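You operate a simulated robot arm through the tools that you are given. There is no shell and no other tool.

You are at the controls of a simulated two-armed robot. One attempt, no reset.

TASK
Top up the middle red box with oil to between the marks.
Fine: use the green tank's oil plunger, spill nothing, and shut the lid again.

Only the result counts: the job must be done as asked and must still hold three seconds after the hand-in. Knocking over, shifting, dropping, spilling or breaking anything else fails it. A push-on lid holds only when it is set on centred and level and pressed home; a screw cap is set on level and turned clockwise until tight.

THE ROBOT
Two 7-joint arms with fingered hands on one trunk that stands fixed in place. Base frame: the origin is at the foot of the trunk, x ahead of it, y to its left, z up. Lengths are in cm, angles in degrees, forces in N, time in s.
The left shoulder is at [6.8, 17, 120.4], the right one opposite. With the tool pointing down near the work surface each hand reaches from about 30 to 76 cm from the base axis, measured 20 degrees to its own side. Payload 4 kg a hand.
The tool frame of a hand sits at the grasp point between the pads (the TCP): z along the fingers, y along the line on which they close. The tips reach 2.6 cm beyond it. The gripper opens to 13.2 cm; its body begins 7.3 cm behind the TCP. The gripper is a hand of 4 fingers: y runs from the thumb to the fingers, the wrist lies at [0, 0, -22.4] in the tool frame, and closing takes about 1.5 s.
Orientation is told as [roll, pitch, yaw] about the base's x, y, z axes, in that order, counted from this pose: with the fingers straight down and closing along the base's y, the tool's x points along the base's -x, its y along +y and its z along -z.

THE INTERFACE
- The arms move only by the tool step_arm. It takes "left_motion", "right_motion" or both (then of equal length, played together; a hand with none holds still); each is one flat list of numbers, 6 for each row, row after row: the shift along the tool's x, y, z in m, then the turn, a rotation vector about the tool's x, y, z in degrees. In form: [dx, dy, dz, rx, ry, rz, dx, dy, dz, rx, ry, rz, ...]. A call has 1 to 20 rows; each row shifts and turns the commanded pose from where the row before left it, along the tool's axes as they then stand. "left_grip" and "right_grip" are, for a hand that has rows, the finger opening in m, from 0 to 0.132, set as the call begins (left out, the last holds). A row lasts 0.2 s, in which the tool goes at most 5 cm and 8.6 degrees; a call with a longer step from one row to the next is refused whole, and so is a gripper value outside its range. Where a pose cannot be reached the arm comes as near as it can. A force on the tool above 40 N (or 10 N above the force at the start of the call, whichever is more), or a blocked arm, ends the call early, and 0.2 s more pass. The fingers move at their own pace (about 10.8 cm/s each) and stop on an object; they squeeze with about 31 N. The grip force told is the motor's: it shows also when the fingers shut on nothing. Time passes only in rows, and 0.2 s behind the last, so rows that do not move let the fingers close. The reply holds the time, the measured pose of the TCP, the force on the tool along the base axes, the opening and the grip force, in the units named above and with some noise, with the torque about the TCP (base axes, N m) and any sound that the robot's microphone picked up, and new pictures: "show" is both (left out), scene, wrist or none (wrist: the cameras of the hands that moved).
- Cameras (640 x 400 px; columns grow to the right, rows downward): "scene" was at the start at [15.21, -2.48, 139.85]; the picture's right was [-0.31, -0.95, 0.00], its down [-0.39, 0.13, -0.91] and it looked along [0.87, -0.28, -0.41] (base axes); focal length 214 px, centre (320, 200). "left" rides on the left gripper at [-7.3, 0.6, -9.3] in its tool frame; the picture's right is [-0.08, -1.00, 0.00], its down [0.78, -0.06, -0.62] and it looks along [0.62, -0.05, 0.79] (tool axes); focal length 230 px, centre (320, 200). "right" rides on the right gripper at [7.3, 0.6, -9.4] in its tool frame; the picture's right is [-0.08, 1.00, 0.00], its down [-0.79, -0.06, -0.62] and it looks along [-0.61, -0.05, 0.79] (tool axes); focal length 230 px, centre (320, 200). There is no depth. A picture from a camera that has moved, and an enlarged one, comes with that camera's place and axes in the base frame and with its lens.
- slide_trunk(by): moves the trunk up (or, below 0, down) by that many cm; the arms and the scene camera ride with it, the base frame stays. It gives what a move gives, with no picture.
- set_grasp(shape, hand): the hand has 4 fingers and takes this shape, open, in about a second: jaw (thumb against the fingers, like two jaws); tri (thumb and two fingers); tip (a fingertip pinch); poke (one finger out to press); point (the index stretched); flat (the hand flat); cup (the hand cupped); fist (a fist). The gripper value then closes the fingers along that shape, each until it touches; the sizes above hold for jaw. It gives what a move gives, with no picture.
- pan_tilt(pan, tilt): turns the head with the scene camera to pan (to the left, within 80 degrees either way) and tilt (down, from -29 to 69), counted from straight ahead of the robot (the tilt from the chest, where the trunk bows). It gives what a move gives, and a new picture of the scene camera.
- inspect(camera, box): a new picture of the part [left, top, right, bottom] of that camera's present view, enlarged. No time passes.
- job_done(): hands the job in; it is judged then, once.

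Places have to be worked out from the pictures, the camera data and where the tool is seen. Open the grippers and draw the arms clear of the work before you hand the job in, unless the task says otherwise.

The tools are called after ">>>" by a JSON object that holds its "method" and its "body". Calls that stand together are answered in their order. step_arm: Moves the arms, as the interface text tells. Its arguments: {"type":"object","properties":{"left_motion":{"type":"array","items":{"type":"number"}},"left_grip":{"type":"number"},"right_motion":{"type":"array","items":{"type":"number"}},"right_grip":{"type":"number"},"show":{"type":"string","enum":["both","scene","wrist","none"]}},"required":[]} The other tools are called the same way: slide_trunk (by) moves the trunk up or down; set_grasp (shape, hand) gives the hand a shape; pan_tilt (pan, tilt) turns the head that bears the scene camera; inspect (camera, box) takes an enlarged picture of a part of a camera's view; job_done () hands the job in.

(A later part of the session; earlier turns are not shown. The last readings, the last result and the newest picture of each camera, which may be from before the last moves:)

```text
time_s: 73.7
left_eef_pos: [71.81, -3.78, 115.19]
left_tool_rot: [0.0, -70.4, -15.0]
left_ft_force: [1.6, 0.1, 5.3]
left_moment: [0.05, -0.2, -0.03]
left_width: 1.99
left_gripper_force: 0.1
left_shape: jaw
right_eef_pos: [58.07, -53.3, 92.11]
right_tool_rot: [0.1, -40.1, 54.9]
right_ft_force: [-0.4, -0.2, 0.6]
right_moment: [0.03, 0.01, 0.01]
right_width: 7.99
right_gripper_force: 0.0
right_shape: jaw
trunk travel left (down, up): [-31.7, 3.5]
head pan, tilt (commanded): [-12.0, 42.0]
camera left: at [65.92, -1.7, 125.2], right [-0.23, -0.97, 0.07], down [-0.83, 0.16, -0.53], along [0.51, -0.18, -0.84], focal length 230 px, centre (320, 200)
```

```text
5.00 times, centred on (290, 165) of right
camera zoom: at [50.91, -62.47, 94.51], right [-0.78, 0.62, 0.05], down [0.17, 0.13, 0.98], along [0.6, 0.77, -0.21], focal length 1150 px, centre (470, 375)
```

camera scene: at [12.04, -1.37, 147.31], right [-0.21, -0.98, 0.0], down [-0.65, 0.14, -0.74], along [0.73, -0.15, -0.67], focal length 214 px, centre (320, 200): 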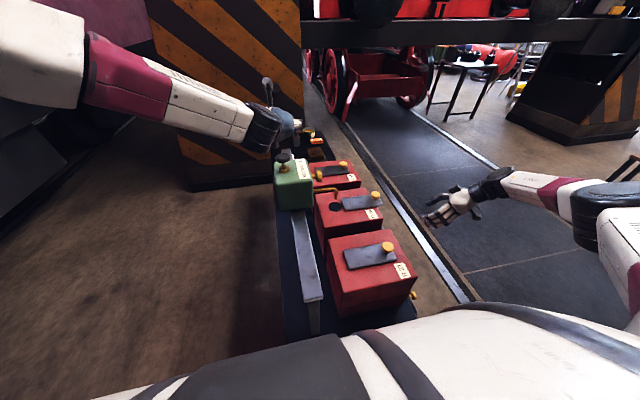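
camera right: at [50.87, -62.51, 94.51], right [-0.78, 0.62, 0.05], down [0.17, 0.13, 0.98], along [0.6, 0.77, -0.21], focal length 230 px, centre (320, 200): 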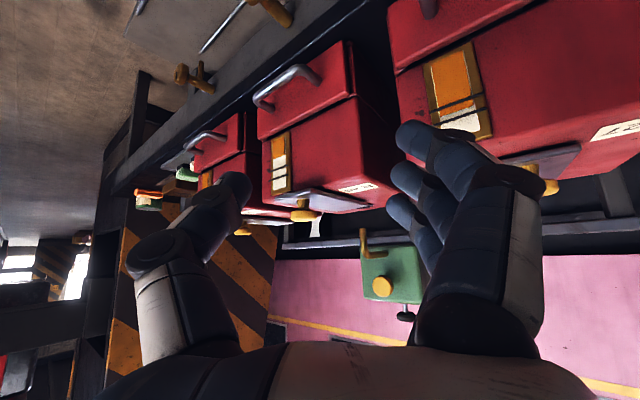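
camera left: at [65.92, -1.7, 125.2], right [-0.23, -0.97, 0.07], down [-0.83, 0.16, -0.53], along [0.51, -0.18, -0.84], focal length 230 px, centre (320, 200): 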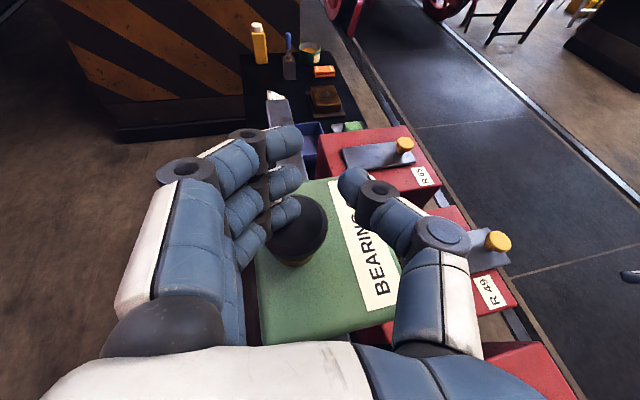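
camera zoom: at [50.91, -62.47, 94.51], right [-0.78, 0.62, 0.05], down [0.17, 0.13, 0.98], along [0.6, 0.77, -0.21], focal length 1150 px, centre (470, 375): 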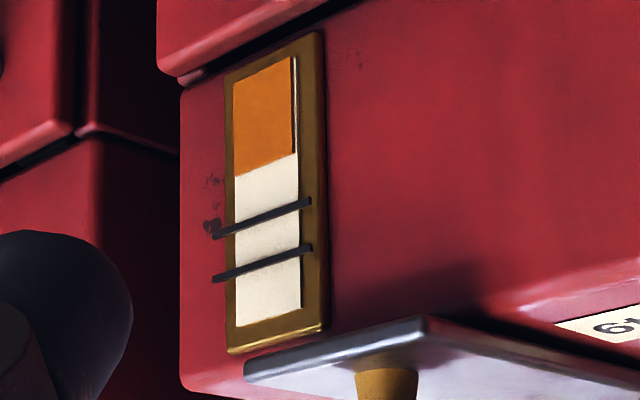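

Contact reads about 5 N, and the oil edge may have risen a hair. I'll press on 6 mm and re-read the gauge.

>>> {"method": "step_arm", "body": {"left_motion": [0.0028, 0, 0.001, 0, 0, 0, 0.0028, 0, 0.001, 0, 0, 0], "show": "none"}}

>>> {"method": "inspect", "body": {"camera": "right", "box": [255, 125, 325, 205]}}

>>> {"method": "inspect", "body": {"camera": "scene", "box": [260, 130, 390, 230]}}

```text
time_s: 74.3
left_eef_pos: [71.9, -3.79, 114.57]
left_tool_rot: [-0.1, -70.3, -14.8]
left_ft_force: [2.9, -0.6, 8.6]
left_moment: [0.09, -0.2, -0.05]
left_width: 2.02
left_gripper_force: 0.0
left_shape: jaw
right_eef_pos: [58.05, -53.26, 92.1]
right_tool_rot: [0.1, -40.0, 54.9]
right_ft_force: [0.4, 0.3, -0.1]
right_moment: [-0.01, -0.02, 0.0]
right_width: 8.02
right_gripper_force: 0.0
right_shape: jaw
trunk travel left (down, up): [-31.7, 3.5]
head pan, tilt (commanded): [-12.0, 42.0]
```

```text
5.00 times, centred on (290, 165) of right
camera zoom: at [50.9, -62.47, 94.51], right [-0.78, 0.62, 0.05], down [0.17, 0.13, 0.98], along [0.6, 0.77, -0.21], focal length 1150 px, centre (470, 375)
```

zoom: 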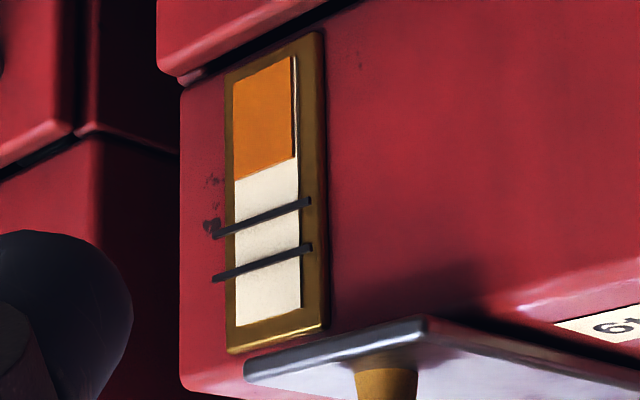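

```text
4.00 times, centred on (325, 180) of scene
camera zoom: at [11.98, -1.4, 147.31], right [-0.21, -0.98, 0.0], down [-0.65, 0.14, -0.74], along [0.73, -0.15, -0.67], focal length 858 px, centre (300, 280)
```

zoom: 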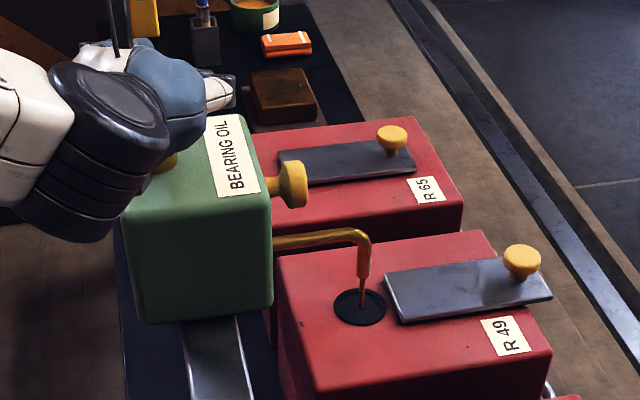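

A thin oil stream is falling into the middle of the hole, and the level has begun to rise. I'll hold still briefly to learn whether flow continues with time or only with the stroke.

>>> {"method": "step_arm", "body": {"left_motion": [0, 0, 0, 0, 0, 0, 0, 0, 0, 0, 0, 0, 0, 0, 0, 0, 0, 0], "show": "none"}}

>>> {"method": "inspect", "body": {"camera": "right", "box": [255, 125, 325, 205]}}

>>> {"method": "inspect", "body": {"camera": "scene", "box": [310, 160, 390, 230]}}

```text
time_s: 75.1
left_eef_pos: [71.94, -3.92, 114.6]
left_tool_rot: [0.0, -70.2, -14.9]
left_ft_force: [1.4, -0.7, 8.4]
left_moment: [0.09, -0.21, -0.03]
left_width: 2.04
left_gripper_force: 0.0
left_shape: jaw
right_eef_pos: [57.91, -53.25, 92.0]
right_tool_rot: [0.0, -40.0, 54.9]
right_ft_force: [0.0, 0.9, 0.2]
right_moment: [-0.01, -0.06, -0.02]
right_width: 7.99
right_gripper_force: 0.0
right_shape: jaw
trunk travel left (down, up): [-31.7, 3.5]
head pan, tilt (commanded): [-12.0, 42.0]
```

```text
5.00 times, centred on (290, 165) of right
camera zoom: at [50.91, -62.47, 94.51], right [-0.78, 0.62, 0.05], down [0.17, 0.13, 0.98], along [0.6, 0.77, -0.21], focal length 1150 px, centre (470, 375)
```

zoom: 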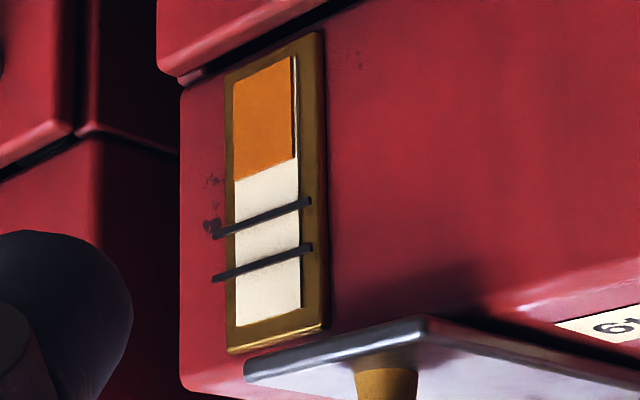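

```text
5.71 times, centred on (350, 195) of scene
camera zoom: at [11.98, -1.4, 147.31], right [-0.21, -0.98, 0.0], down [-0.65, 0.14, -0.74], along [0.73, -0.15, -0.67], focal length 1226 px, centre (149, 229)
```

zoom: 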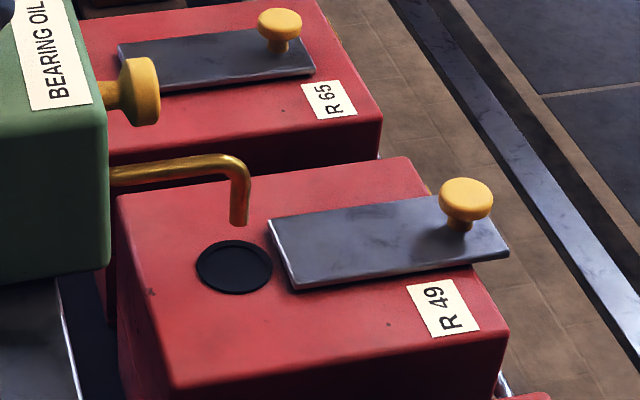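

Flow stops when the stroke stops, so delivery follows the stroke: about 9 px of level for 0.9 cm. I need about 80 px, so several strokes. I'll continue this one.

>>> {"method": "step_arm", "body": {"left_motion": [0.0028, 0, 0.001, 0, 0, 0, 0.0028, 0, 0.001, 0, 0, 0, 0.0028, 0, 0.001, 0, 0, 0, 0.0028, 0, 0.001, 0, 0, 0], "show": "wrist"}}

>>> {"method": "inspect", "body": {"camera": "right", "box": [255, 125, 325, 205]}}

>>> {"method": "inspect", "body": {"camera": "scene", "box": [260, 130, 390, 230]}}

```text
time_s: 76.1
left_eef_pos: [71.85, -3.81, 113.66]
left_tool_rot: [0.1, -70.6, -14.7]
left_ft_force: [3.2, 0.9, 18.4]
left_moment: [0.26, -0.42, -0.03]
left_width: 2.04
left_gripper_force: 0.0
left_shape: jaw
right_eef_pos: [57.92, -53.31, 92.16]
right_tool_rot: [0.0, -40.0, 54.9]
right_ft_force: [0.1, 0.7, -0.7]
right_moment: [0.01, 0.02, 0.01]
right_width: 8.04
right_gripper_force: 0.1
right_shape: jaw
trunk travel left (down, up): [-31.7, 3.5]
head pan, tilt (commanded): [-12.0, 42.0]
heard: click
camera left: at [65.87, -1.68, 123.6], right [-0.23, -0.97, 0.07], down [-0.83, 0.16, -0.54], along [0.51, -0.18, -0.84], focal length 230 px, centre (320, 200)
```

left: 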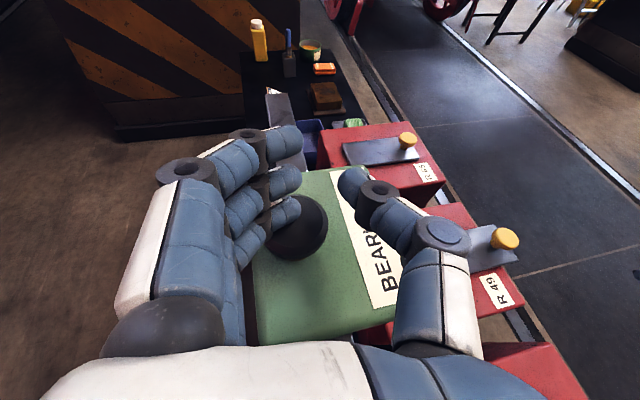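

```text
5.00 times, centred on (290, 165) of right
camera zoom: at [50.83, -62.47, 94.57], right [-0.78, 0.62, 0.05], down [0.17, 0.13, 0.98], along [0.6, 0.77, -0.21], focal length 1150 px, centre (470, 375)
```

zoom: 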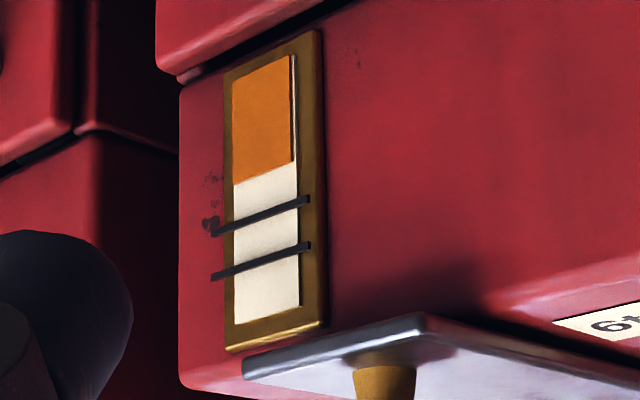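

```text
4.00 times, centred on (325, 180) of scene
camera zoom: at [11.87, -1.39, 147.33], right [-0.21, -0.98, 0.0], down [-0.65, 0.14, -0.74], along [0.73, -0.15, -0.67], focal length 858 px, centre (300, 280)
```

zoom: 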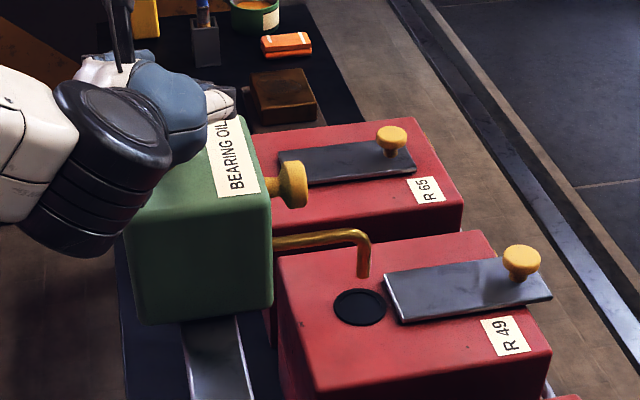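

A click marks the end of the stroke, which took the level up about 12 px. I'll need about 5 more full strokes. I'll lift 2.4 cm to let the plunger return and check it.

>>> {"method": "step_arm", "body": {"left_motion": [-0.0056, 0, -0.0021, 0, 0, 0, -0.0056, 0, -0.0021, 0, 0, 0, -0.0056, 0, -0.0021, 0, 0, 0, -0.0056, 0, -0.0021, 0, 0, 0, 0, 0, 0, 0, 0, 0], "show": "wrist"}}

>>> {"method": "inspect", "body": {"camera": "right", "box": [255, 125, 325, 205]}}

>>> {"method": "inspect", "body": {"camera": "scene", "box": [260, 130, 390, 230]}}

```text
time_s: 77.3
left_eef_pos: [71.93, -3.74, 115.83]
left_tool_rot: [-0.1, -70.2, -14.8]
left_ft_force: [-0.2, 0.8, 3.1]
left_moment: [0.05, -0.09, -0.02]
left_width: 2.0
left_gripper_force: 0.1
left_shape: jaw
right_eef_pos: [58.09, -53.21, 91.98]
right_tool_rot: [0.1, -40.1, 54.9]
right_ft_force: [0.0, 0.3, 1.2]
right_moment: [-0.01, 0.03, 0.02]
right_width: 8.01
right_gripper_force: 0.1
right_shape: jaw
trunk travel left (down, up): [-31.7, 3.5]
head pan, tilt (commanded): [-12.0, 42.0]
camera left: at [65.88, -1.67, 125.71], right [-0.23, -0.97, 0.07], down [-0.83, 0.16, -0.53], along [0.5, -0.18, -0.84], focal length 230 px, centre (320, 200)
```

left: 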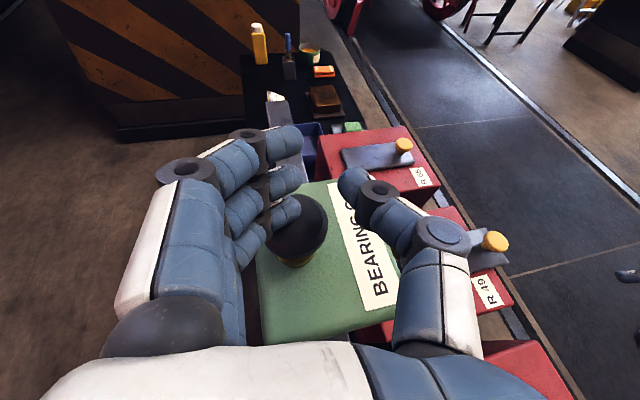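

```text
5.00 times, centred on (290, 165) of right
camera zoom: at [50.92, -62.47, 94.5], right [-0.78, 0.62, 0.05], down [0.17, 0.13, 0.98], along [0.6, 0.77, -0.21], focal length 1150 px, centre (470, 375)
```

zoom: 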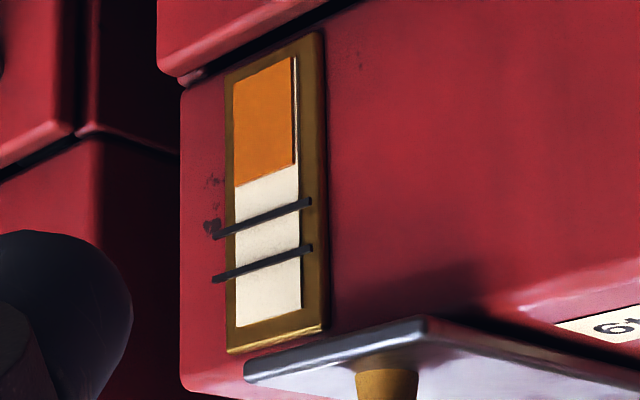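

```text
4.00 times, centred on (325, 180) of scene
camera zoom: at [12.01, -1.4, 147.3], right [-0.21, -0.98, 0.0], down [-0.65, 0.14, -0.74], along [0.73, -0.15, -0.67], focal length 858 px, centre (300, 280)
```

zoom: 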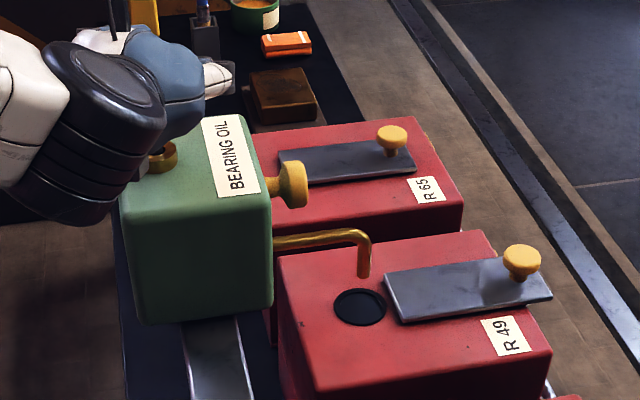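

The plunger sprang back, and one stroke raised the level by about 15 px (173 → 188, with marks at 231 and 274). I'll let it return fully and give a second full stroke.

>>> {"method": "step_arm", "body": {"left_motion": [-0.0038, 0, -0.0014, 0, 0, 0, 0, 0, 0, 0, 0, 0, 0.0033, 0, 0.0012, 0, 0, 0, 0.0033, 0, 0.0012, 0, 0, 0, 0.0033, 0, 0.0012, 0, 0, 0, 0.0033, 0, 0.0012, 0, 0, 0, 0.0033, 0, 0.0012, 0, 0, 0, 0.0033, 0, 0.0012, 0, 0, 0, 0.0033, 0, 0.0012, 0, 0, 0, 0.0033, 0, 0.0012, 0, 0, 0], "show": "none"}}

>>> {"method": "inspect", "body": {"camera": "right", "box": [255, 125, 325, 205]}}

>>> {"method": "inspect", "body": {"camera": "scene", "box": [260, 130, 390, 230]}}

```text
time_s: 79.5
left_eef_pos: [71.93, -3.76, 113.66]
left_tool_rot: [0.0, -70.5, -14.9]
left_ft_force: [1.2, 1.4, 17.5]
left_moment: [0.2, -0.42, 0.04]
left_width: 2.03
left_gripper_force: 0.2
left_shape: jaw
right_eef_pos: [57.87, -53.29, 92.13]
right_tool_rot: [0.0, -40.0, 54.9]
right_ft_force: [-0.4, 0.0, 0.1]
right_moment: [0.0, 0.02, -0.02]
right_width: 8.01
right_gripper_force: 0.1
right_shape: jaw
trunk travel left (down, up): [-31.7, 3.5]
head pan, tilt (commanded): [-12.0, 42.0]
heard: click
```

```text
5.00 times, centred on (290, 165) of right
camera zoom: at [50.84, -62.46, 94.57], right [-0.78, 0.62, 0.05], down [0.17, 0.13, 0.98], along [0.6, 0.77, -0.21], focal length 1150 px, centre (470, 375)
```

zoom: 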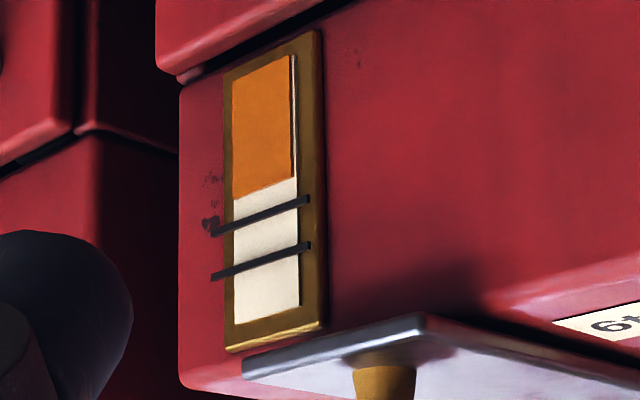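

```text
4.00 times, centred on (325, 180) of scene
camera zoom: at [11.87, -1.39, 147.33], right [-0.21, -0.98, 0.0], down [-0.65, 0.14, -0.74], along [0.73, -0.15, -0.67], focal length 858 px, centre (300, 280)
```

zoom: 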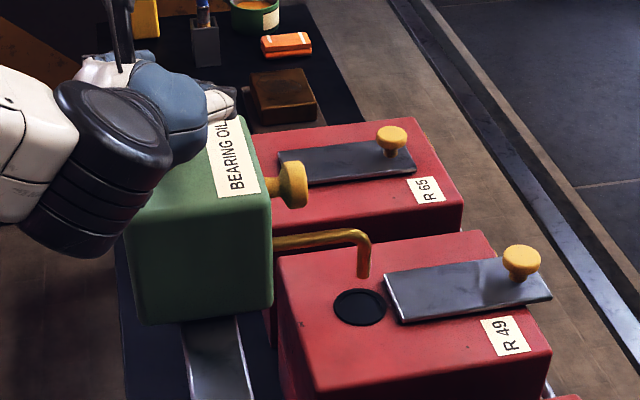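

The second stroke took the level up another 14 px or so, to about 201. The spout hasn't moved, so I'll do the third stroke as a complete up-down cycle.

>>> {"method": "step_arm", "body": {"left_motion": [-0.0056, 0, -0.0021, 0, 0, 0, -0.0056, 0, -0.0021, 0, 0, 0, -0.0056, 0, -0.0021, 0, 0, 0, -0.0056, 0, -0.0021, 0, 0, 0, -0.004, 0, -0.0012, 0, 0, 0, 0, 0, 0, 0, 0, 0, 0.0033, 0, 0.0012, 0, 0, 0, 0.0033, 0, 0.0012, 0, 0, 0, 0.0033, 0, 0.0012, 0, 0, 0, 0.0033, 0, 0.0012, 0, 0, 0, 0.0033, 0, 0.0012, 0, 0, 0, 0.0033, 0, 0.0012, 0, 0, 0, 0.0033, 0, 0.0012, 0, 0, 0, 0.0033, 0, 0.0012, 0, 0, 0], "show": "none"}}

>>> {"method": "inspect", "body": {"camera": "right", "box": [255, 125, 325, 205]}}

>>> {"method": "inspect", "body": {"camera": "scene", "box": [260, 130, 390, 230]}}

```text
time_s: 82.5
left_eef_pos: [71.9, -3.8, 113.68]
left_tool_rot: [0.1, -70.7, -14.8]
left_ft_force: [2.2, 0.4, 18.1]
left_moment: [0.23, -0.49, -0.05]
left_width: 2.02
left_gripper_force: 0.1
left_shape: jaw
right_eef_pos: [58.12, -53.28, 92.14]
right_tool_rot: [0.0, -40.0, 54.9]
right_ft_force: [0.3, -0.8, 0.1]
right_moment: [-0.03, 0.01, 0.01]
right_width: 8.01
right_gripper_force: 0.0
right_shape: jaw
trunk travel left (down, up): [-31.7, 3.5]
head pan, tilt (commanded): [-12.0, 42.0]
heard: click
```

```text
5.00 times, centred on (290, 165) of right
camera zoom: at [50.83, -62.47, 94.57], right [-0.78, 0.62, 0.05], down [0.17, 0.13, 0.98], along [0.6, 0.77, -0.21], focal length 1150 px, centre (470, 375)
```

zoom: 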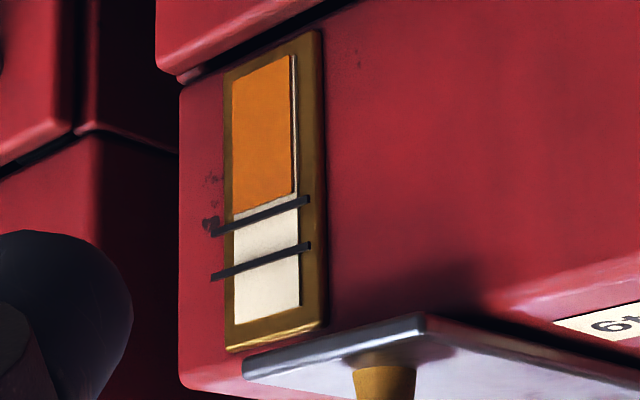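

```text
4.00 times, centred on (325, 180) of scene
camera zoom: at [11.87, -1.4, 147.33], right [-0.21, -0.98, 0.0], down [-0.65, 0.14, -0.74], along [0.73, -0.15, -0.67], focal length 858 px, centre (300, 280)
```

zoom: 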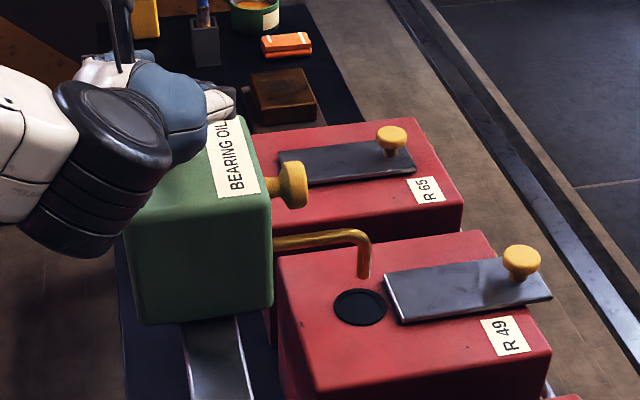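

The level is now about 216, just under the lower mark. Two more strokes should put it near the middle of the band (231–274), so here is the fourth.

>>> {"method": "step_arm", "body": {"left_motion": [-0.0056, 0, -0.0021, 0, 0, 0, -0.0056, 0, -0.0021, 0, 0, 0, -0.0056, 0, -0.0021, 0, 0, 0, -0.0056, 0, -0.0021, 0, 0, 0, -0.004, 0, -0.0012, 0, 0, 0, 0, 0, 0, 0, 0, 0, 0.0033, 0, 0.0012, 0, 0, 0, 0.0033, 0, 0.0012, 0, 0, 0, 0.0033, 0, 0.0012, 0, 0, 0, 0.0033, 0, 0.0012, 0, 0, 0, 0.0033, 0, 0.0012, 0, 0, 0, 0.0033, 0, 0.0012, 0, 0, 0, 0.0033, 0, 0.0012, 0, 0, 0, 0.0033, 0, 0.0012, 0, 0, 0], "show": "none"}}

>>> {"method": "inspect", "body": {"camera": "right", "box": [255, 125, 325, 205]}}

>>> {"method": "inspect", "body": {"camera": "scene", "box": [260, 130, 390, 230]}}

```text
time_s: 85.5
left_eef_pos: [71.96, -3.68, 113.7]
left_tool_rot: [0.1, -70.6, -14.7]
left_ft_force: [2.4, -0.2, 19.5]
left_moment: [0.21, -0.52, -0.02]
left_width: 2.02
left_gripper_force: 0.0
left_shape: jaw
right_eef_pos: [58.04, -53.18, 92.19]
right_tool_rot: [0.0, -40.1, 55.0]
right_ft_force: [0.3, 0.5, 0.5]
right_moment: [-0.03, 0.01, 0.01]
right_width: 8.0
right_gripper_force: 0.1
right_shape: jaw
trunk travel left (down, up): [-31.7, 3.5]
head pan, tilt (commanded): [-12.0, 42.0]
heard: click
```

```text
5.00 times, centred on (290, 165) of right
camera zoom: at [50.84, -62.47, 94.57], right [-0.78, 0.62, 0.05], down [0.17, 0.13, 0.98], along [0.6, 0.77, -0.21], focal length 1150 px, centre (470, 375)
```

zoom: 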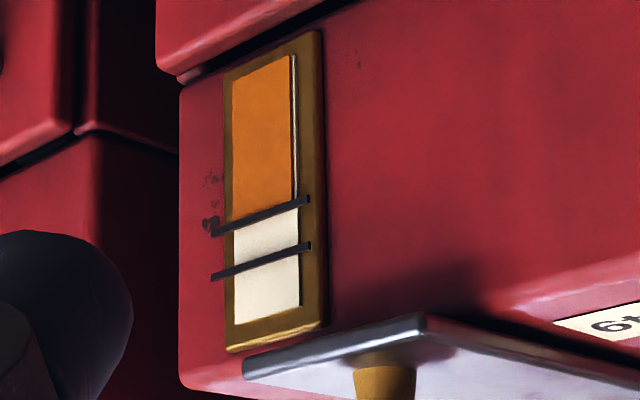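

```text
4.00 times, centred on (325, 180) of scene
camera zoom: at [11.87, -1.4, 147.33], right [-0.21, -0.98, 0.0], down [-0.65, 0.14, -0.74], along [0.73, -0.15, -0.67], focal length 858 px, centre (300, 280)
```

zoom: 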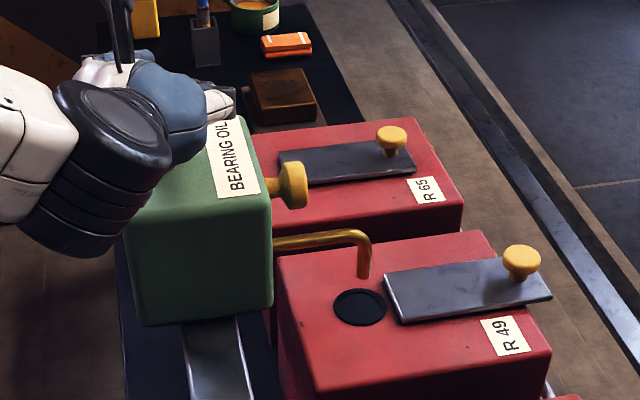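

The oil edge is right at the lower mark. One more stroke should bring it inside the band, so here is the fifth.

>>> {"method": "step_arm", "body": {"left_motion": [-0.0056, 0, -0.0021, 0, 0, 0, -0.0056, 0, -0.0021, 0, 0, 0, -0.0056, 0, -0.0021, 0, 0, 0, -0.0056, 0, -0.0021, 0, 0, 0, -0.004, 0, -0.0012, 0, 0, 0, 0, 0, 0, 0, 0, 0, 0.0033, 0, 0.0012, 0, 0, 0, 0.0033, 0, 0.0012, 0, 0, 0, 0.0033, 0, 0.0012, 0, 0, 0, 0.0033, 0, 0.0012, 0, 0, 0, 0.0033, 0, 0.0012, 0, 0, 0, 0.0033, 0, 0.0012, 0, 0, 0, 0.0033, 0, 0.0012, 0, 0, 0, 0.0033, 0, 0.0012, 0, 0, 0], "show": "none"}}

>>> {"method": "inspect", "body": {"camera": "right", "box": [255, 125, 325, 205]}}

>>> {"method": "inspect", "body": {"camera": "scene", "box": [260, 130, 390, 230]}}

```text
time_s: 88.5
left_eef_pos: [71.87, -3.75, 113.76]
left_tool_rot: [0.2, -70.7, -14.8]
left_ft_force: [2.9, 0.1, 18.2]
left_moment: [0.2, -0.45, -0.04]
left_width: 2.03
left_gripper_force: 0.1
left_shape: jaw
right_eef_pos: [57.96, -53.21, 92.15]
right_tool_rot: [0.1, -39.9, 54.9]
right_ft_force: [-0.6, -0.8, 0.6]
right_moment: [0.01, 0.02, 0.0]
right_width: 8.04
right_gripper_force: 0.0
right_shape: jaw
trunk travel left (down, up): [-31.7, 3.5]
head pan, tilt (commanded): [-12.0, 42.0]
heard: click
```

```text
5.00 times, centred on (290, 165) of right
camera zoom: at [50.84, -62.47, 94.56], right [-0.78, 0.62, 0.05], down [0.17, 0.13, 0.98], along [0.6, 0.77, -0.21], focal length 1150 px, centre (470, 375)
```

zoom: 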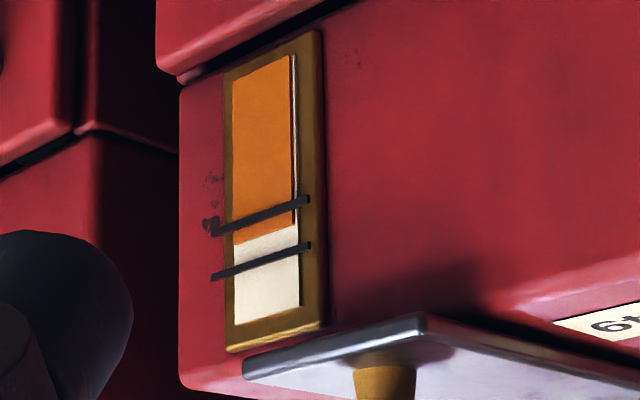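

```text
4.00 times, centred on (325, 180) of scene
camera zoom: at [11.87, -1.4, 147.33], right [-0.21, -0.98, 0.0], down [-0.65, 0.14, -0.74], along [0.73, -0.15, -0.67], focal length 858 px, centre (300, 280)
```

zoom: 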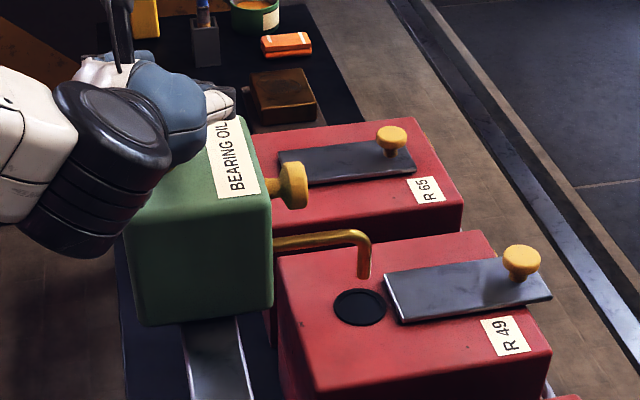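

The level is now inside the band, about 35% of the way up. I'll add roughly half a stroke to centre it.

>>> {"method": "step_arm", "body": {"left_motion": [-0.0056, 0, -0.0021, 0, 0, 0, -0.0056, 0, -0.0021, 0, 0, 0, -0.0056, 0, -0.0021, 0, 0, 0, -0.0056, 0, -0.0021, 0, 0, 0, -0.004, 0, -0.0012, 0, 0, 0, 0, 0, 0, 0, 0, 0, 0.0033, 0, 0.0012, 0, 0, 0, 0.0033, 0, 0.0012, 0, 0, 0, 0.0033, 0, 0.0012, 0, 0, 0, 0.0033, 0, 0.0012, 0, 0, 0, 0, 0, 0, 0, 0, 0], "show": "none"}}

>>> {"method": "inspect", "body": {"camera": "right", "box": [255, 125, 325, 205]}}

>>> {"method": "inspect", "body": {"camera": "scene", "box": [260, 130, 390, 230]}}

```text
time_s: 90.9
left_eef_pos: [71.86, -3.9, 114.84]
left_tool_rot: [0.0, -70.4, -14.8]
left_ft_force: [1.8, 0.1, 7.0]
left_moment: [0.09, -0.21, -0.03]
left_width: 2.02
left_gripper_force: 0.1
left_shape: jaw
right_eef_pos: [58.06, -53.18, 91.98]
right_tool_rot: [0.0, -40.1, 54.8]
right_ft_force: [-0.3, 0.0, -0.2]
right_moment: [0.01, 0.0, 0.01]
right_width: 8.01
right_gripper_force: 0.1
right_shape: jaw
trunk travel left (down, up): [-31.7, 3.5]
head pan, tilt (commanded): [-12.0, 42.0]
```

```text
5.00 times, centred on (290, 165) of right
camera zoom: at [50.9, -62.47, 94.51], right [-0.78, 0.62, 0.05], down [0.17, 0.13, 0.98], along [0.6, 0.77, -0.21], focal length 1150 px, centre (470, 375)
```

zoom: 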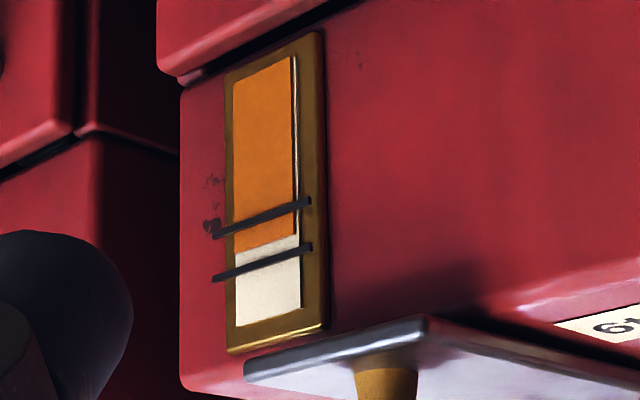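

```text
4.00 times, centred on (325, 180) of scene
camera zoom: at [11.98, -1.4, 147.31], right [-0.21, -0.98, 0.0], down [-0.65, 0.14, -0.74], along [0.73, -0.15, -0.67], focal length 858 px, centre (300, 280)
```

zoom: 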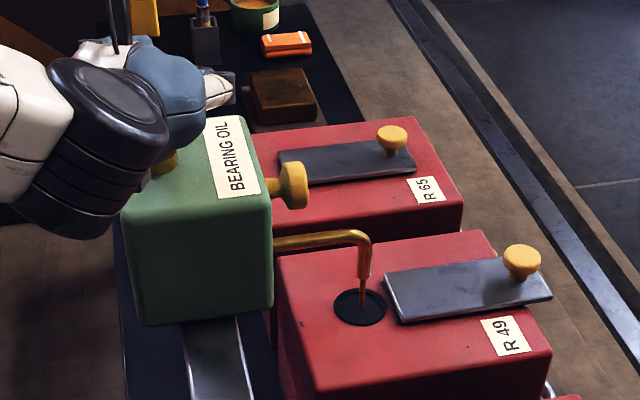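

The level is now near the middle of the band and a last bit of stream is falling into the hole. I'll release the plunger gently and raise the hand clear.

>>> {"method": "step_arm", "body": {"left_motion": [-0.0047, 0, -0.0017, 0, 0, 0, -0.0047, 0, -0.0017, 0, 0, 0, -0.0047, 0, -0.0017, 0, 0, 0, -0.0094, 0, -0.0034, 0, 0, 0, -0.0188, 0, -0.0068, 0, 0, 0, -0.0282, 0, -0.0103, 0, 0, 0, -0.0282, 0, -0.0103, 0, 0, 0], "show": "both"}}

>>> {"method": "inspect", "body": {"camera": "right", "box": [255, 125, 325, 205]}}

>>> {"method": "inspect", "body": {"camera": "scene", "box": [260, 130, 390, 230]}}

```text
time_s: 92.5
left_eef_pos: [71.89, -3.81, 125.41]
left_tool_rot: [-0.1, -70.2, -14.8]
left_ft_force: [-1.1, -0.3, 0.3]
left_moment: [0.0, 0.0, -0.04]
left_width: 2.0
left_gripper_force: 0.0
left_shape: jaw
right_eef_pos: [58.14, -53.21, 92.06]
right_tool_rot: [0.0, -40.0, 54.9]
right_ft_force: [-1.2, 1.0, 0.4]
right_moment: [-0.01, 0.01, -0.01]
right_width: 8.0
right_gripper_force: 0.1
right_shape: jaw
trunk travel left (down, up): [-31.7, 3.5]
head pan, tilt (commanded): [-12.0, 42.0]
camera scene: at [11.98, -1.4, 147.31], right [-0.21, -0.98, 0.0], down [-0.65, 0.14, -0.74], along [0.73, -0.15, -0.67], focal length 214 px, centre (320, 200)
camera left: at [65.86, -1.69, 135.25], right [-0.23, -0.97, 0.07], down [-0.83, 0.16, -0.53], along [0.5, -0.18, -0.84], focal length 230 px, centre (320, 200)
```

scene: 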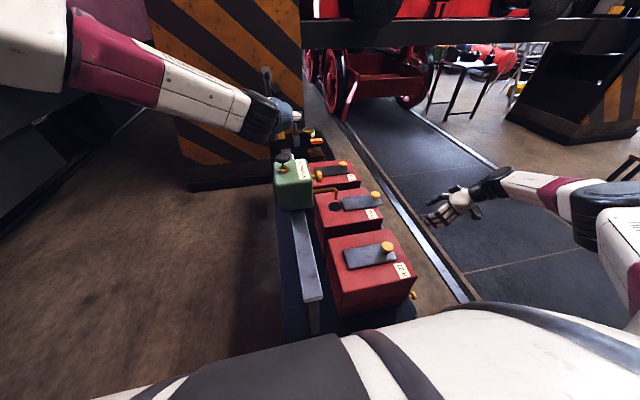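
left: 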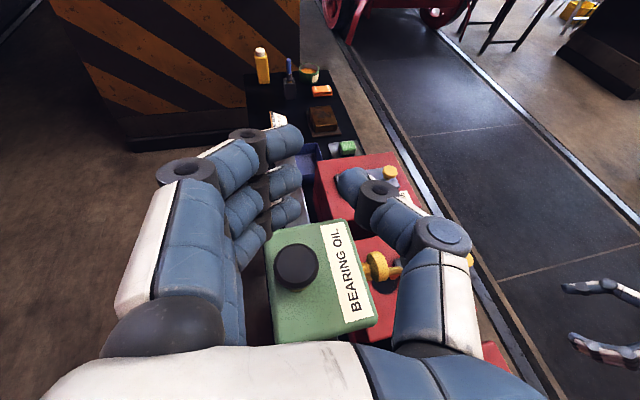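

```text
5.00 times, centred on (290, 165) of right
camera zoom: at [50.9, -62.48, 94.51], right [-0.78, 0.62, 0.05], down [0.17, 0.13, 0.98], along [0.6, 0.77, -0.21], focal length 1150 px, centre (470, 375)
```

zoom: 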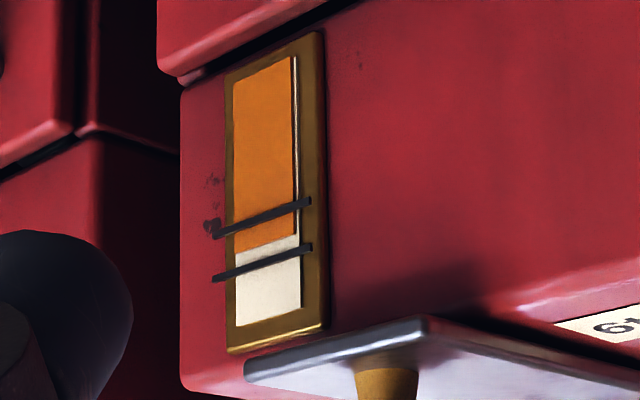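

```text
4.00 times, centred on (325, 180) of scene
camera zoom: at [11.98, -1.4, 147.31], right [-0.21, -0.98, 0.0], down [-0.65, 0.14, -0.74], along [0.73, -0.15, -0.67], focal length 858 px, centre (300, 280)
```

zoom: 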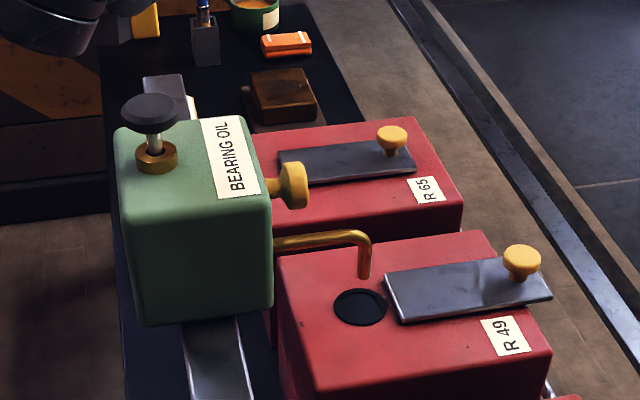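

The oil sits in the middle of the band, no drips or spills are visible, and the plunger is back up. Next I'll close the lid: the left arm moves clear while the right hand, fingers together, goes to the aisle side of R49's knob.

>>> {"method": "step_arm", "body": {"left_motion": [0.0123, 0.0248, -0.0338, 0, 0, 0, 0.0123, 0.0248, -0.0338, 0, 0, 0, 0.0123, 0.0248, -0.0338, 0, 0, 0, 0.0123, 0.0248, -0.0338, 0, 0, 0, 0.0123, 0.0248, -0.0338, 0, 0, 0, 0.0123, 0.0248, -0.0338, 0, 0, 0, 0, 0, 0, 0, 0, 0, 0, 0, 0, 0, 0, 0, 0, 0, 0, 0, 0, 0, 0, 0, 0, 0, 0, 0, 0, 0, 0, 0, 0, 0, 0, 0, 0, 0, 0, 0, 0, 0, 0, 0, 0, 0, 0, 0, 0, 0], "right_motion": [-0.0165, 0, -0.0197, 5.05, 0, 6.02, -0.0165, 0, -0.0197, 5.05, 0, 6.02, -0.0165, 0, -0.0197, 5.05, 0, 6.02, -0.0165, 0, -0.0197, 5.05, 0, 6.02, -0.0165, 0, -0.0197, 5.05, 0, 6.02, -0.0165, 0, -0.0197, 5.05, 0, 6.02, -0.0165, 0, -0.0197, 5.05, 0, 6.02, 0, 0, 0, 0, 7.5, 0, 0, 0, 0, 0, 7.5, 0, -0.0172, 0.0144, 0.0345, 0, 0, 0, -0.0172, 0.0144, 0.0345, 0, 0, 0, -0.0172, 0.0144, 0.0345, 0, 0, 0, -0.0172, 0.0144, 0.0345, 0, 0, 0, -0.0172, 0.0144, 0.0345, 0, 0, 0], "right_grip": 0.02}}

```text
refused: motion must hold 6 numbers for each row
```

The row count was off, so I'm resending the same plan with it corrected.

>>> {"method": "step_arm", "body": {"left_motion": [0.0123, 0.0248, -0.0338, 0, 0, 0, 0.0123, 0.0248, -0.0338, 0, 0, 0, 0.0123, 0.0248, -0.0338, 0, 0, 0, 0.0123, 0.0248, -0.0338, 0, 0, 0, 0.0123, 0.0248, -0.0338, 0, 0, 0, 0.0123, 0.0248, -0.0338, 0, 0, 0], "show": "none"}}

>>> {"method": "step_arm", "body": {"right_motion": [-0.0165, 0, -0.0197, 5.05, 0, 6.02, -0.0165, 0, -0.0197, 5.05, 0, 6.02, -0.0165, 0, -0.0197, 5.05, 0, 6.02, -0.0165, 0, -0.0197, 5.05, 0, 6.02, -0.0165, 0, -0.0197, 5.05, 0, 6.02, -0.0165, 0, -0.0197, 5.05, 0, 6.02, -0.0165, 0, -0.0197, 5.05, 0, 6.02, 0, 0, 0, 0, 7.5, 0, 0, 0, 0, 0, 7.5, 0, -0.0172, 0.0144, 0.0345, 0, 0, 0, -0.0172, 0.0144, 0.0345, 0, 0, 0, -0.0172, 0.0144, 0.0345, 0, 0, 0, -0.0172, 0.0144, 0.0345, 0, 0, 0, -0.0172, 0.0144, 0.0345, 0, 0, 0], "right_grip": 0.02}}

```text
time_s: 93.9
left_eef_pos: [54.63, 16.25, 124.98]
left_tool_rot: [-0.2, -70.2, -14.7]
left_ft_force: [0.1, 0.3, -0.1]
left_moment: [-0.03, 0.03, -0.01]
left_width: 2.03
left_gripper_force: 0.0
left_shape: jaw
right_eef_pos: [58.03, -53.03, 92.2]
right_tool_rot: [-0.1, -39.9, 54.9]
right_ft_force: [-0.1, 0.3, -0.5]
right_moment: [-0.02, 0.03, 0.01]
right_width: 8.02
right_gripper_force: 0.1
right_shape: jaw
trunk travel left (down, up): [-31.7, 3.5]
head pan, tilt (commanded): [-12.0, 42.0]
```

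```text
time_s: 96.9
left_eef_pos: [54.93, 16.09, 124.89]
left_tool_rot: [-0.3, -70.2, -14.7]
left_ft_force: [0.9, -0.3, 0.0]
left_moment: [0.0, -0.04, 0.03]
left_width: 2.01
left_gripper_force: 0.0
left_shape: jaw
right_eef_pos: [73.15, -46.02, 97.86]
right_tool_rot: [0.0, -25.0, -0.2]
right_ft_force: [-0.2, 0.0, 0.2]
right_moment: [-0.05, 0.0, 0.01]
right_width: 2.05
right_gripper_force: 0.1
right_shape: jaw
trunk travel left (down, up): [-31.7, 3.5]
head pan, tilt (commanded): [-12.0, 42.0]
camera scene: at [12.17, -1.35, 147.29], right [-0.21, -0.98, 0.0], down [-0.66, 0.14, -0.74], along [0.73, -0.15, -0.67], focal length 214 px, centre (320, 200)
camera right: at [62.62, -45.52, 103.29], right [0.07, 1.0, 0.03], down [0.45, -0.06, 0.89], along [0.89, -0.05, -0.45], focal length 230 px, centre (320, 200)
```

scene: 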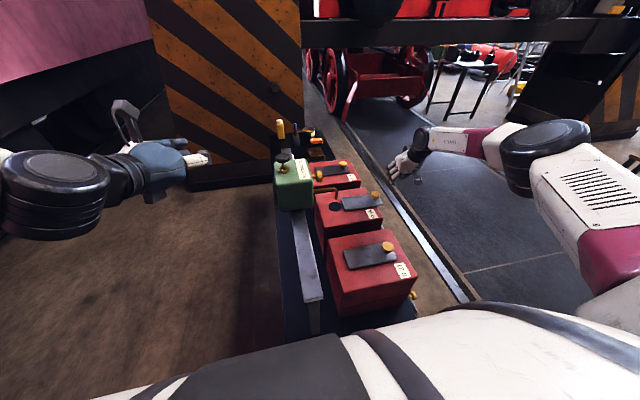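
right: 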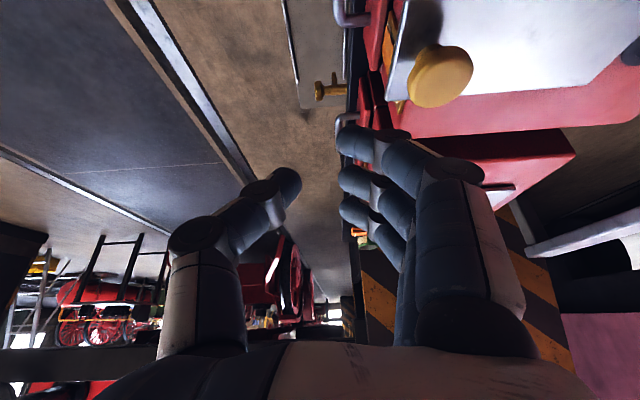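

The knob is at about [73.1, -38, 89.5], and the fingers are to its aisle side, about 3 cm off. I'll lower to push height, shifting slightly outward to stay off the plate edge.

>>> {"method": "step_arm", "body": {"right_motion": [0.0138, -0.006, 0.0295, 0, 0, 0, 0.0138, -0.004, 0.0295, 0, 0, 0], "show": "wrist"}}

```text
time_s: 97.5
left_eef_pos: [54.73, 15.94, 125.05]
left_tool_rot: [-0.1, -70.3, -14.7]
left_ft_force: [-0.6, 0.0, -0.2]
left_moment: [0.0, -0.01, 0.0]
left_width: 2.04
left_gripper_force: 0.1
left_shape: jaw
right_eef_pos: [73.05, -47.0, 91.52]
right_tool_rot: [0.1, -24.9, -0.1]
right_ft_force: [0.2, 0.3, 0.2]
right_moment: [0.01, -0.01, 0.0]
right_width: 2.05
right_gripper_force: 0.0
right_shape: jaw
trunk travel left (down, up): [-31.7, 3.5]
head pan, tilt (commanded): [-12.0, 42.0]
camera right: at [62.46, -46.49, 96.86], right [0.07, 1.0, 0.03], down [0.45, -0.06, 0.89], along [0.89, -0.05, -0.45], focal length 230 px, centre (320, 200)
```

right: 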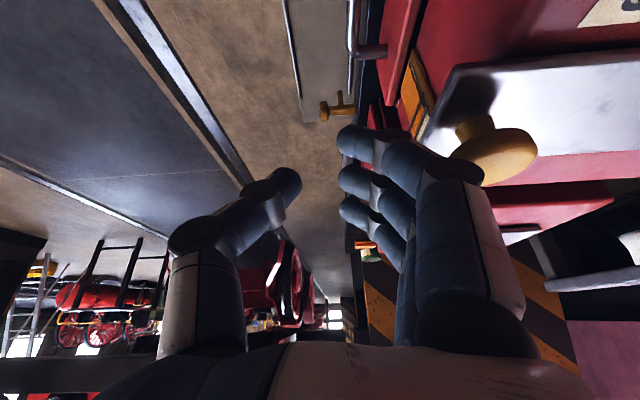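

The knob is about 5 cm toward +y from the fingers. I'll approach it and start pushing gently.

>>> {"method": "step_arm", "body": {"right_motion": [0, 0.008, 0, 0, 0, 0, 0, 0.008, 0, 0, 0, 0, 0, 0.008, 0, 0, 0, 0, 0, 0.008, 0, 0, 0, 0, 0, 0.005, 0, 0, 0, 0, 0, 0.005, 0, 0, 0, 0, 0, 0.005, 0, 0, 0, 0, 0, 0.005, 0, 0, 0, 0], "show": "wrist"}}

>>> {"method": "inspect", "body": {"camera": "scene", "box": [290, 150, 420, 250]}}

```text
time_s: 99.3
left_eef_pos: [54.73, 16.08, 125.14]
left_tool_rot: [-0.1, -70.2, -14.8]
left_ft_force: [0.0, 0.5, -0.5]
left_moment: [0.03, -0.01, 0.03]
left_width: 2.02
left_gripper_force: 0.2
left_shape: jaw
right_eef_pos: [73.08, -41.87, 91.5]
right_tool_rot: [0.0, -25.0, -0.1]
right_ft_force: [-0.1, -0.4, 2.5]
right_moment: [0.07, 0.03, 0.04]
right_width: 2.0
right_gripper_force: 0.0
right_shape: jaw
trunk travel left (down, up): [-31.7, 3.5]
head pan, tilt (commanded): [-12.0, 42.0]
camera right: at [62.54, -41.36, 96.88], right [0.07, 1.0, 0.03], down [0.45, -0.06, 0.89], along [0.89, -0.05, -0.45], focal length 230 px, centre (320, 200)
```

right: 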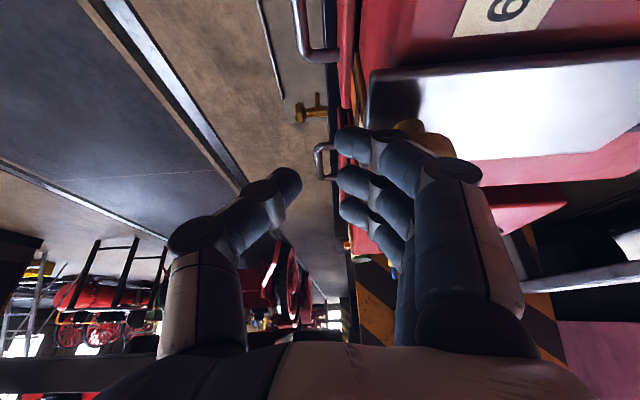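

```text
4.00 times, centred on (355, 200) of scene
camera zoom: at [12.02, -1.4, 147.31], right [-0.21, -0.98, 0.0], down [-0.65, 0.14, -0.74], along [0.73, -0.15, -0.67], focal length 858 px, centre (180, 200)
```

zoom: 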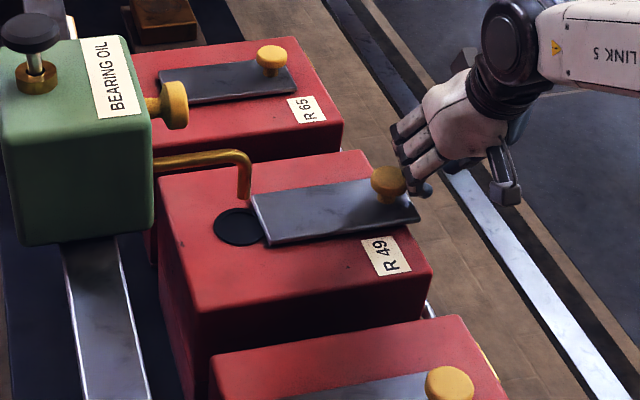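

The lid is moving inward. I'll push on 4 cm slowly, watching the force.

>>> {"method": "step_arm", "body": {"right_motion": [-0.0004, 0.004, -0.0009, 0, 0, 0, 0, 0.004, 0, 0, 0, 0, 0, 0.004, 0, 0, 0, 0, 0, 0.004, 0, 0, 0, 0, 0, 0.004, 0, 0, 0, 0, 0, 0.004, 0, 0, 0, 0, 0, 0.004, 0, 0, 0, 0, 0, 0.004, 0, 0, 0, 0, 0, 0.004, 0, 0, 0, 0, 0, 0.004, 0, 0, 0, 0], "show": "wrist"}}

>>> {"method": "inspect", "body": {"camera": "scene", "box": [290, 150, 420, 250]}}

```text
time_s: 101.5
left_eef_pos: [54.81, 16.05, 125.11]
left_tool_rot: [-0.1, -70.3, -14.7]
left_ft_force: [-0.2, -0.2, -0.2]
left_moment: [-0.02, -0.01, 0.01]
left_width: 2.01
left_gripper_force: 0.0
left_shape: jaw
right_eef_pos: [73.2, -37.86, 91.49]
right_tool_rot: [0.0, -25.0, 0.0]
right_ft_force: [-1.5, -1.0, -0.5]
right_moment: [-0.04, 0.01, 0.08]
right_width: 2.01
right_gripper_force: 0.1
right_shape: jaw
trunk travel left (down, up): [-31.7, 3.5]
head pan, tilt (commanded): [-12.0, 42.0]
camera right: at [62.57, -37.31, 96.99], right [0.07, 1.0, 0.03], down [0.45, -0.06, 0.89], along [0.89, -0.05, -0.45], focal length 230 px, centre (320, 200)
```

right: 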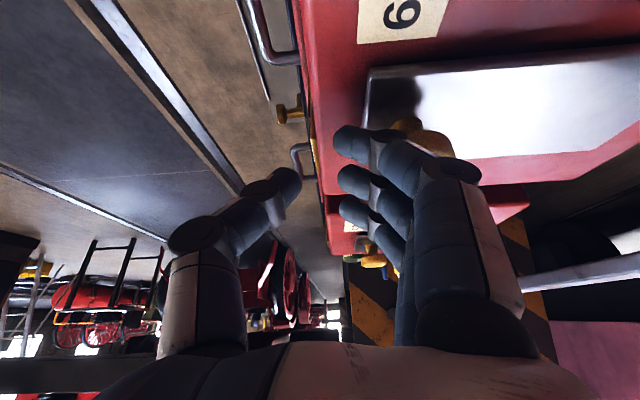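

```text
4.00 times, centred on (355, 200) of scene
camera zoom: at [12.02, -1.41, 147.31], right [-0.21, -0.98, 0.0], down [-0.65, 0.14, -0.74], along [0.73, -0.15, -0.67], focal length 858 px, centre (180, 200)
```

zoom: 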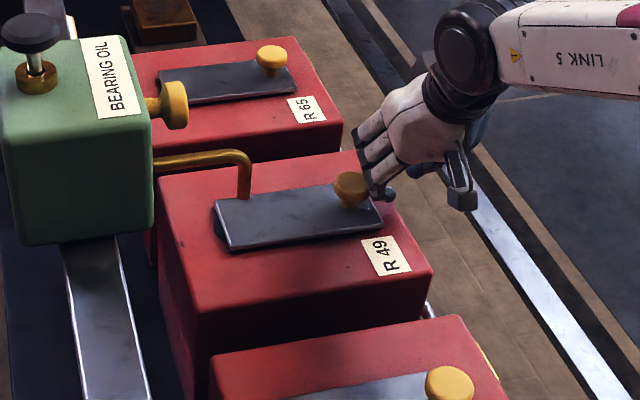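

The hole is almost covered. I'll push on in small steps and look for the closed stop.

>>> {"method": "step_arm", "body": {"right_motion": [0, 0.003, 0, 0, 0, 0, 0, 0.003, 0, 0, 0, 0, 0, 0.003, 0, 0, 0, 0], "show": "none"}}

>>> {"method": "inspect", "body": {"camera": "scene", "box": [290, 150, 420, 250]}}

```text
time_s: 102.3
left_eef_pos: [54.75, 16.08, 125.07]
left_tool_rot: [-0.1, -70.3, -14.8]
left_ft_force: [-0.7, 0.6, 0.2]
left_moment: [0.0, 0.02, 0.0]
left_width: 2.0
left_gripper_force: 0.0
left_shape: jaw
right_eef_pos: [73.11, -36.96, 91.57]
right_tool_rot: [0.0, -25.0, -0.2]
right_ft_force: [-2.5, -1.1, -0.4]
right_moment: [0.02, 0.03, 0.11]
right_width: 2.01
right_gripper_force: 0.1
right_shape: jaw
trunk travel left (down, up): [-31.7, 3.5]
head pan, tilt (commanded): [-12.0, 42.0]
```

```text
4.00 times, centred on (355, 200) of scene
camera zoom: at [12.01, -1.4, 147.31], right [-0.21, -0.98, 0.0], down [-0.65, 0.14, -0.74], along [0.73, -0.15, -0.67], focal length 858 px, centre (180, 200)
```

zoom: 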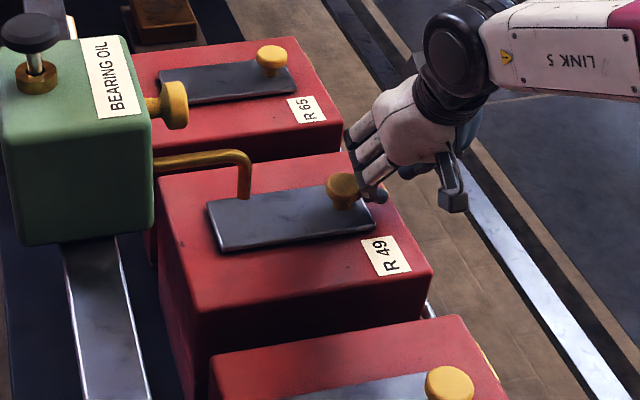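

The lid looks back at its original place (corner at about [69.5, -17.7], versus [70, -17.6] at the start). I'll nudge a little further to feel for the stop.

>>> {"method": "step_arm", "body": {"right_motion": [0, 0.003, 0, 0, 0, 0, 0, 0.002, 0, 0, 0, 0], "show": "none"}}

>>> {"method": "inspect", "body": {"camera": "scene", "box": [290, 150, 420, 250]}}

```text
time_s: 102.9
left_eef_pos: [54.8, 16.07, 125.08]
left_tool_rot: [0.0, -70.2, -14.8]
left_ft_force: [-0.2, 0.1, 0.6]
left_moment: [0.0, -0.01, -0.04]
left_width: 2.02
left_gripper_force: 0.1
left_shape: jaw
right_eef_pos: [73.09, -36.42, 91.64]
right_tool_rot: [0.0, -24.9, -0.1]
right_ft_force: [-1.2, -3.4, 0.1]
right_moment: [-0.06, 0.02, 0.05]
right_width: 2.0
right_gripper_force: 0.1
right_shape: jaw
trunk travel left (down, up): [-31.7, 3.5]
head pan, tilt (commanded): [-12.0, 42.0]
```

```text
4.00 times, centred on (355, 200) of scene
camera zoom: at [12.02, -1.45, 147.31], right [-0.21, -0.98, 0.0], down [-0.65, 0.14, -0.74], along [0.73, -0.15, -0.67], focal length 858 px, centre (180, 200)
```

zoom: 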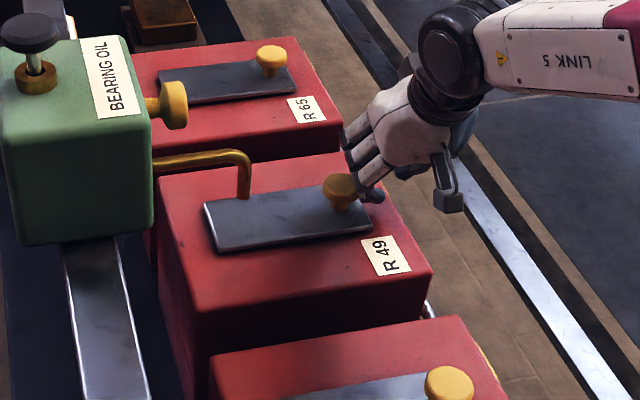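

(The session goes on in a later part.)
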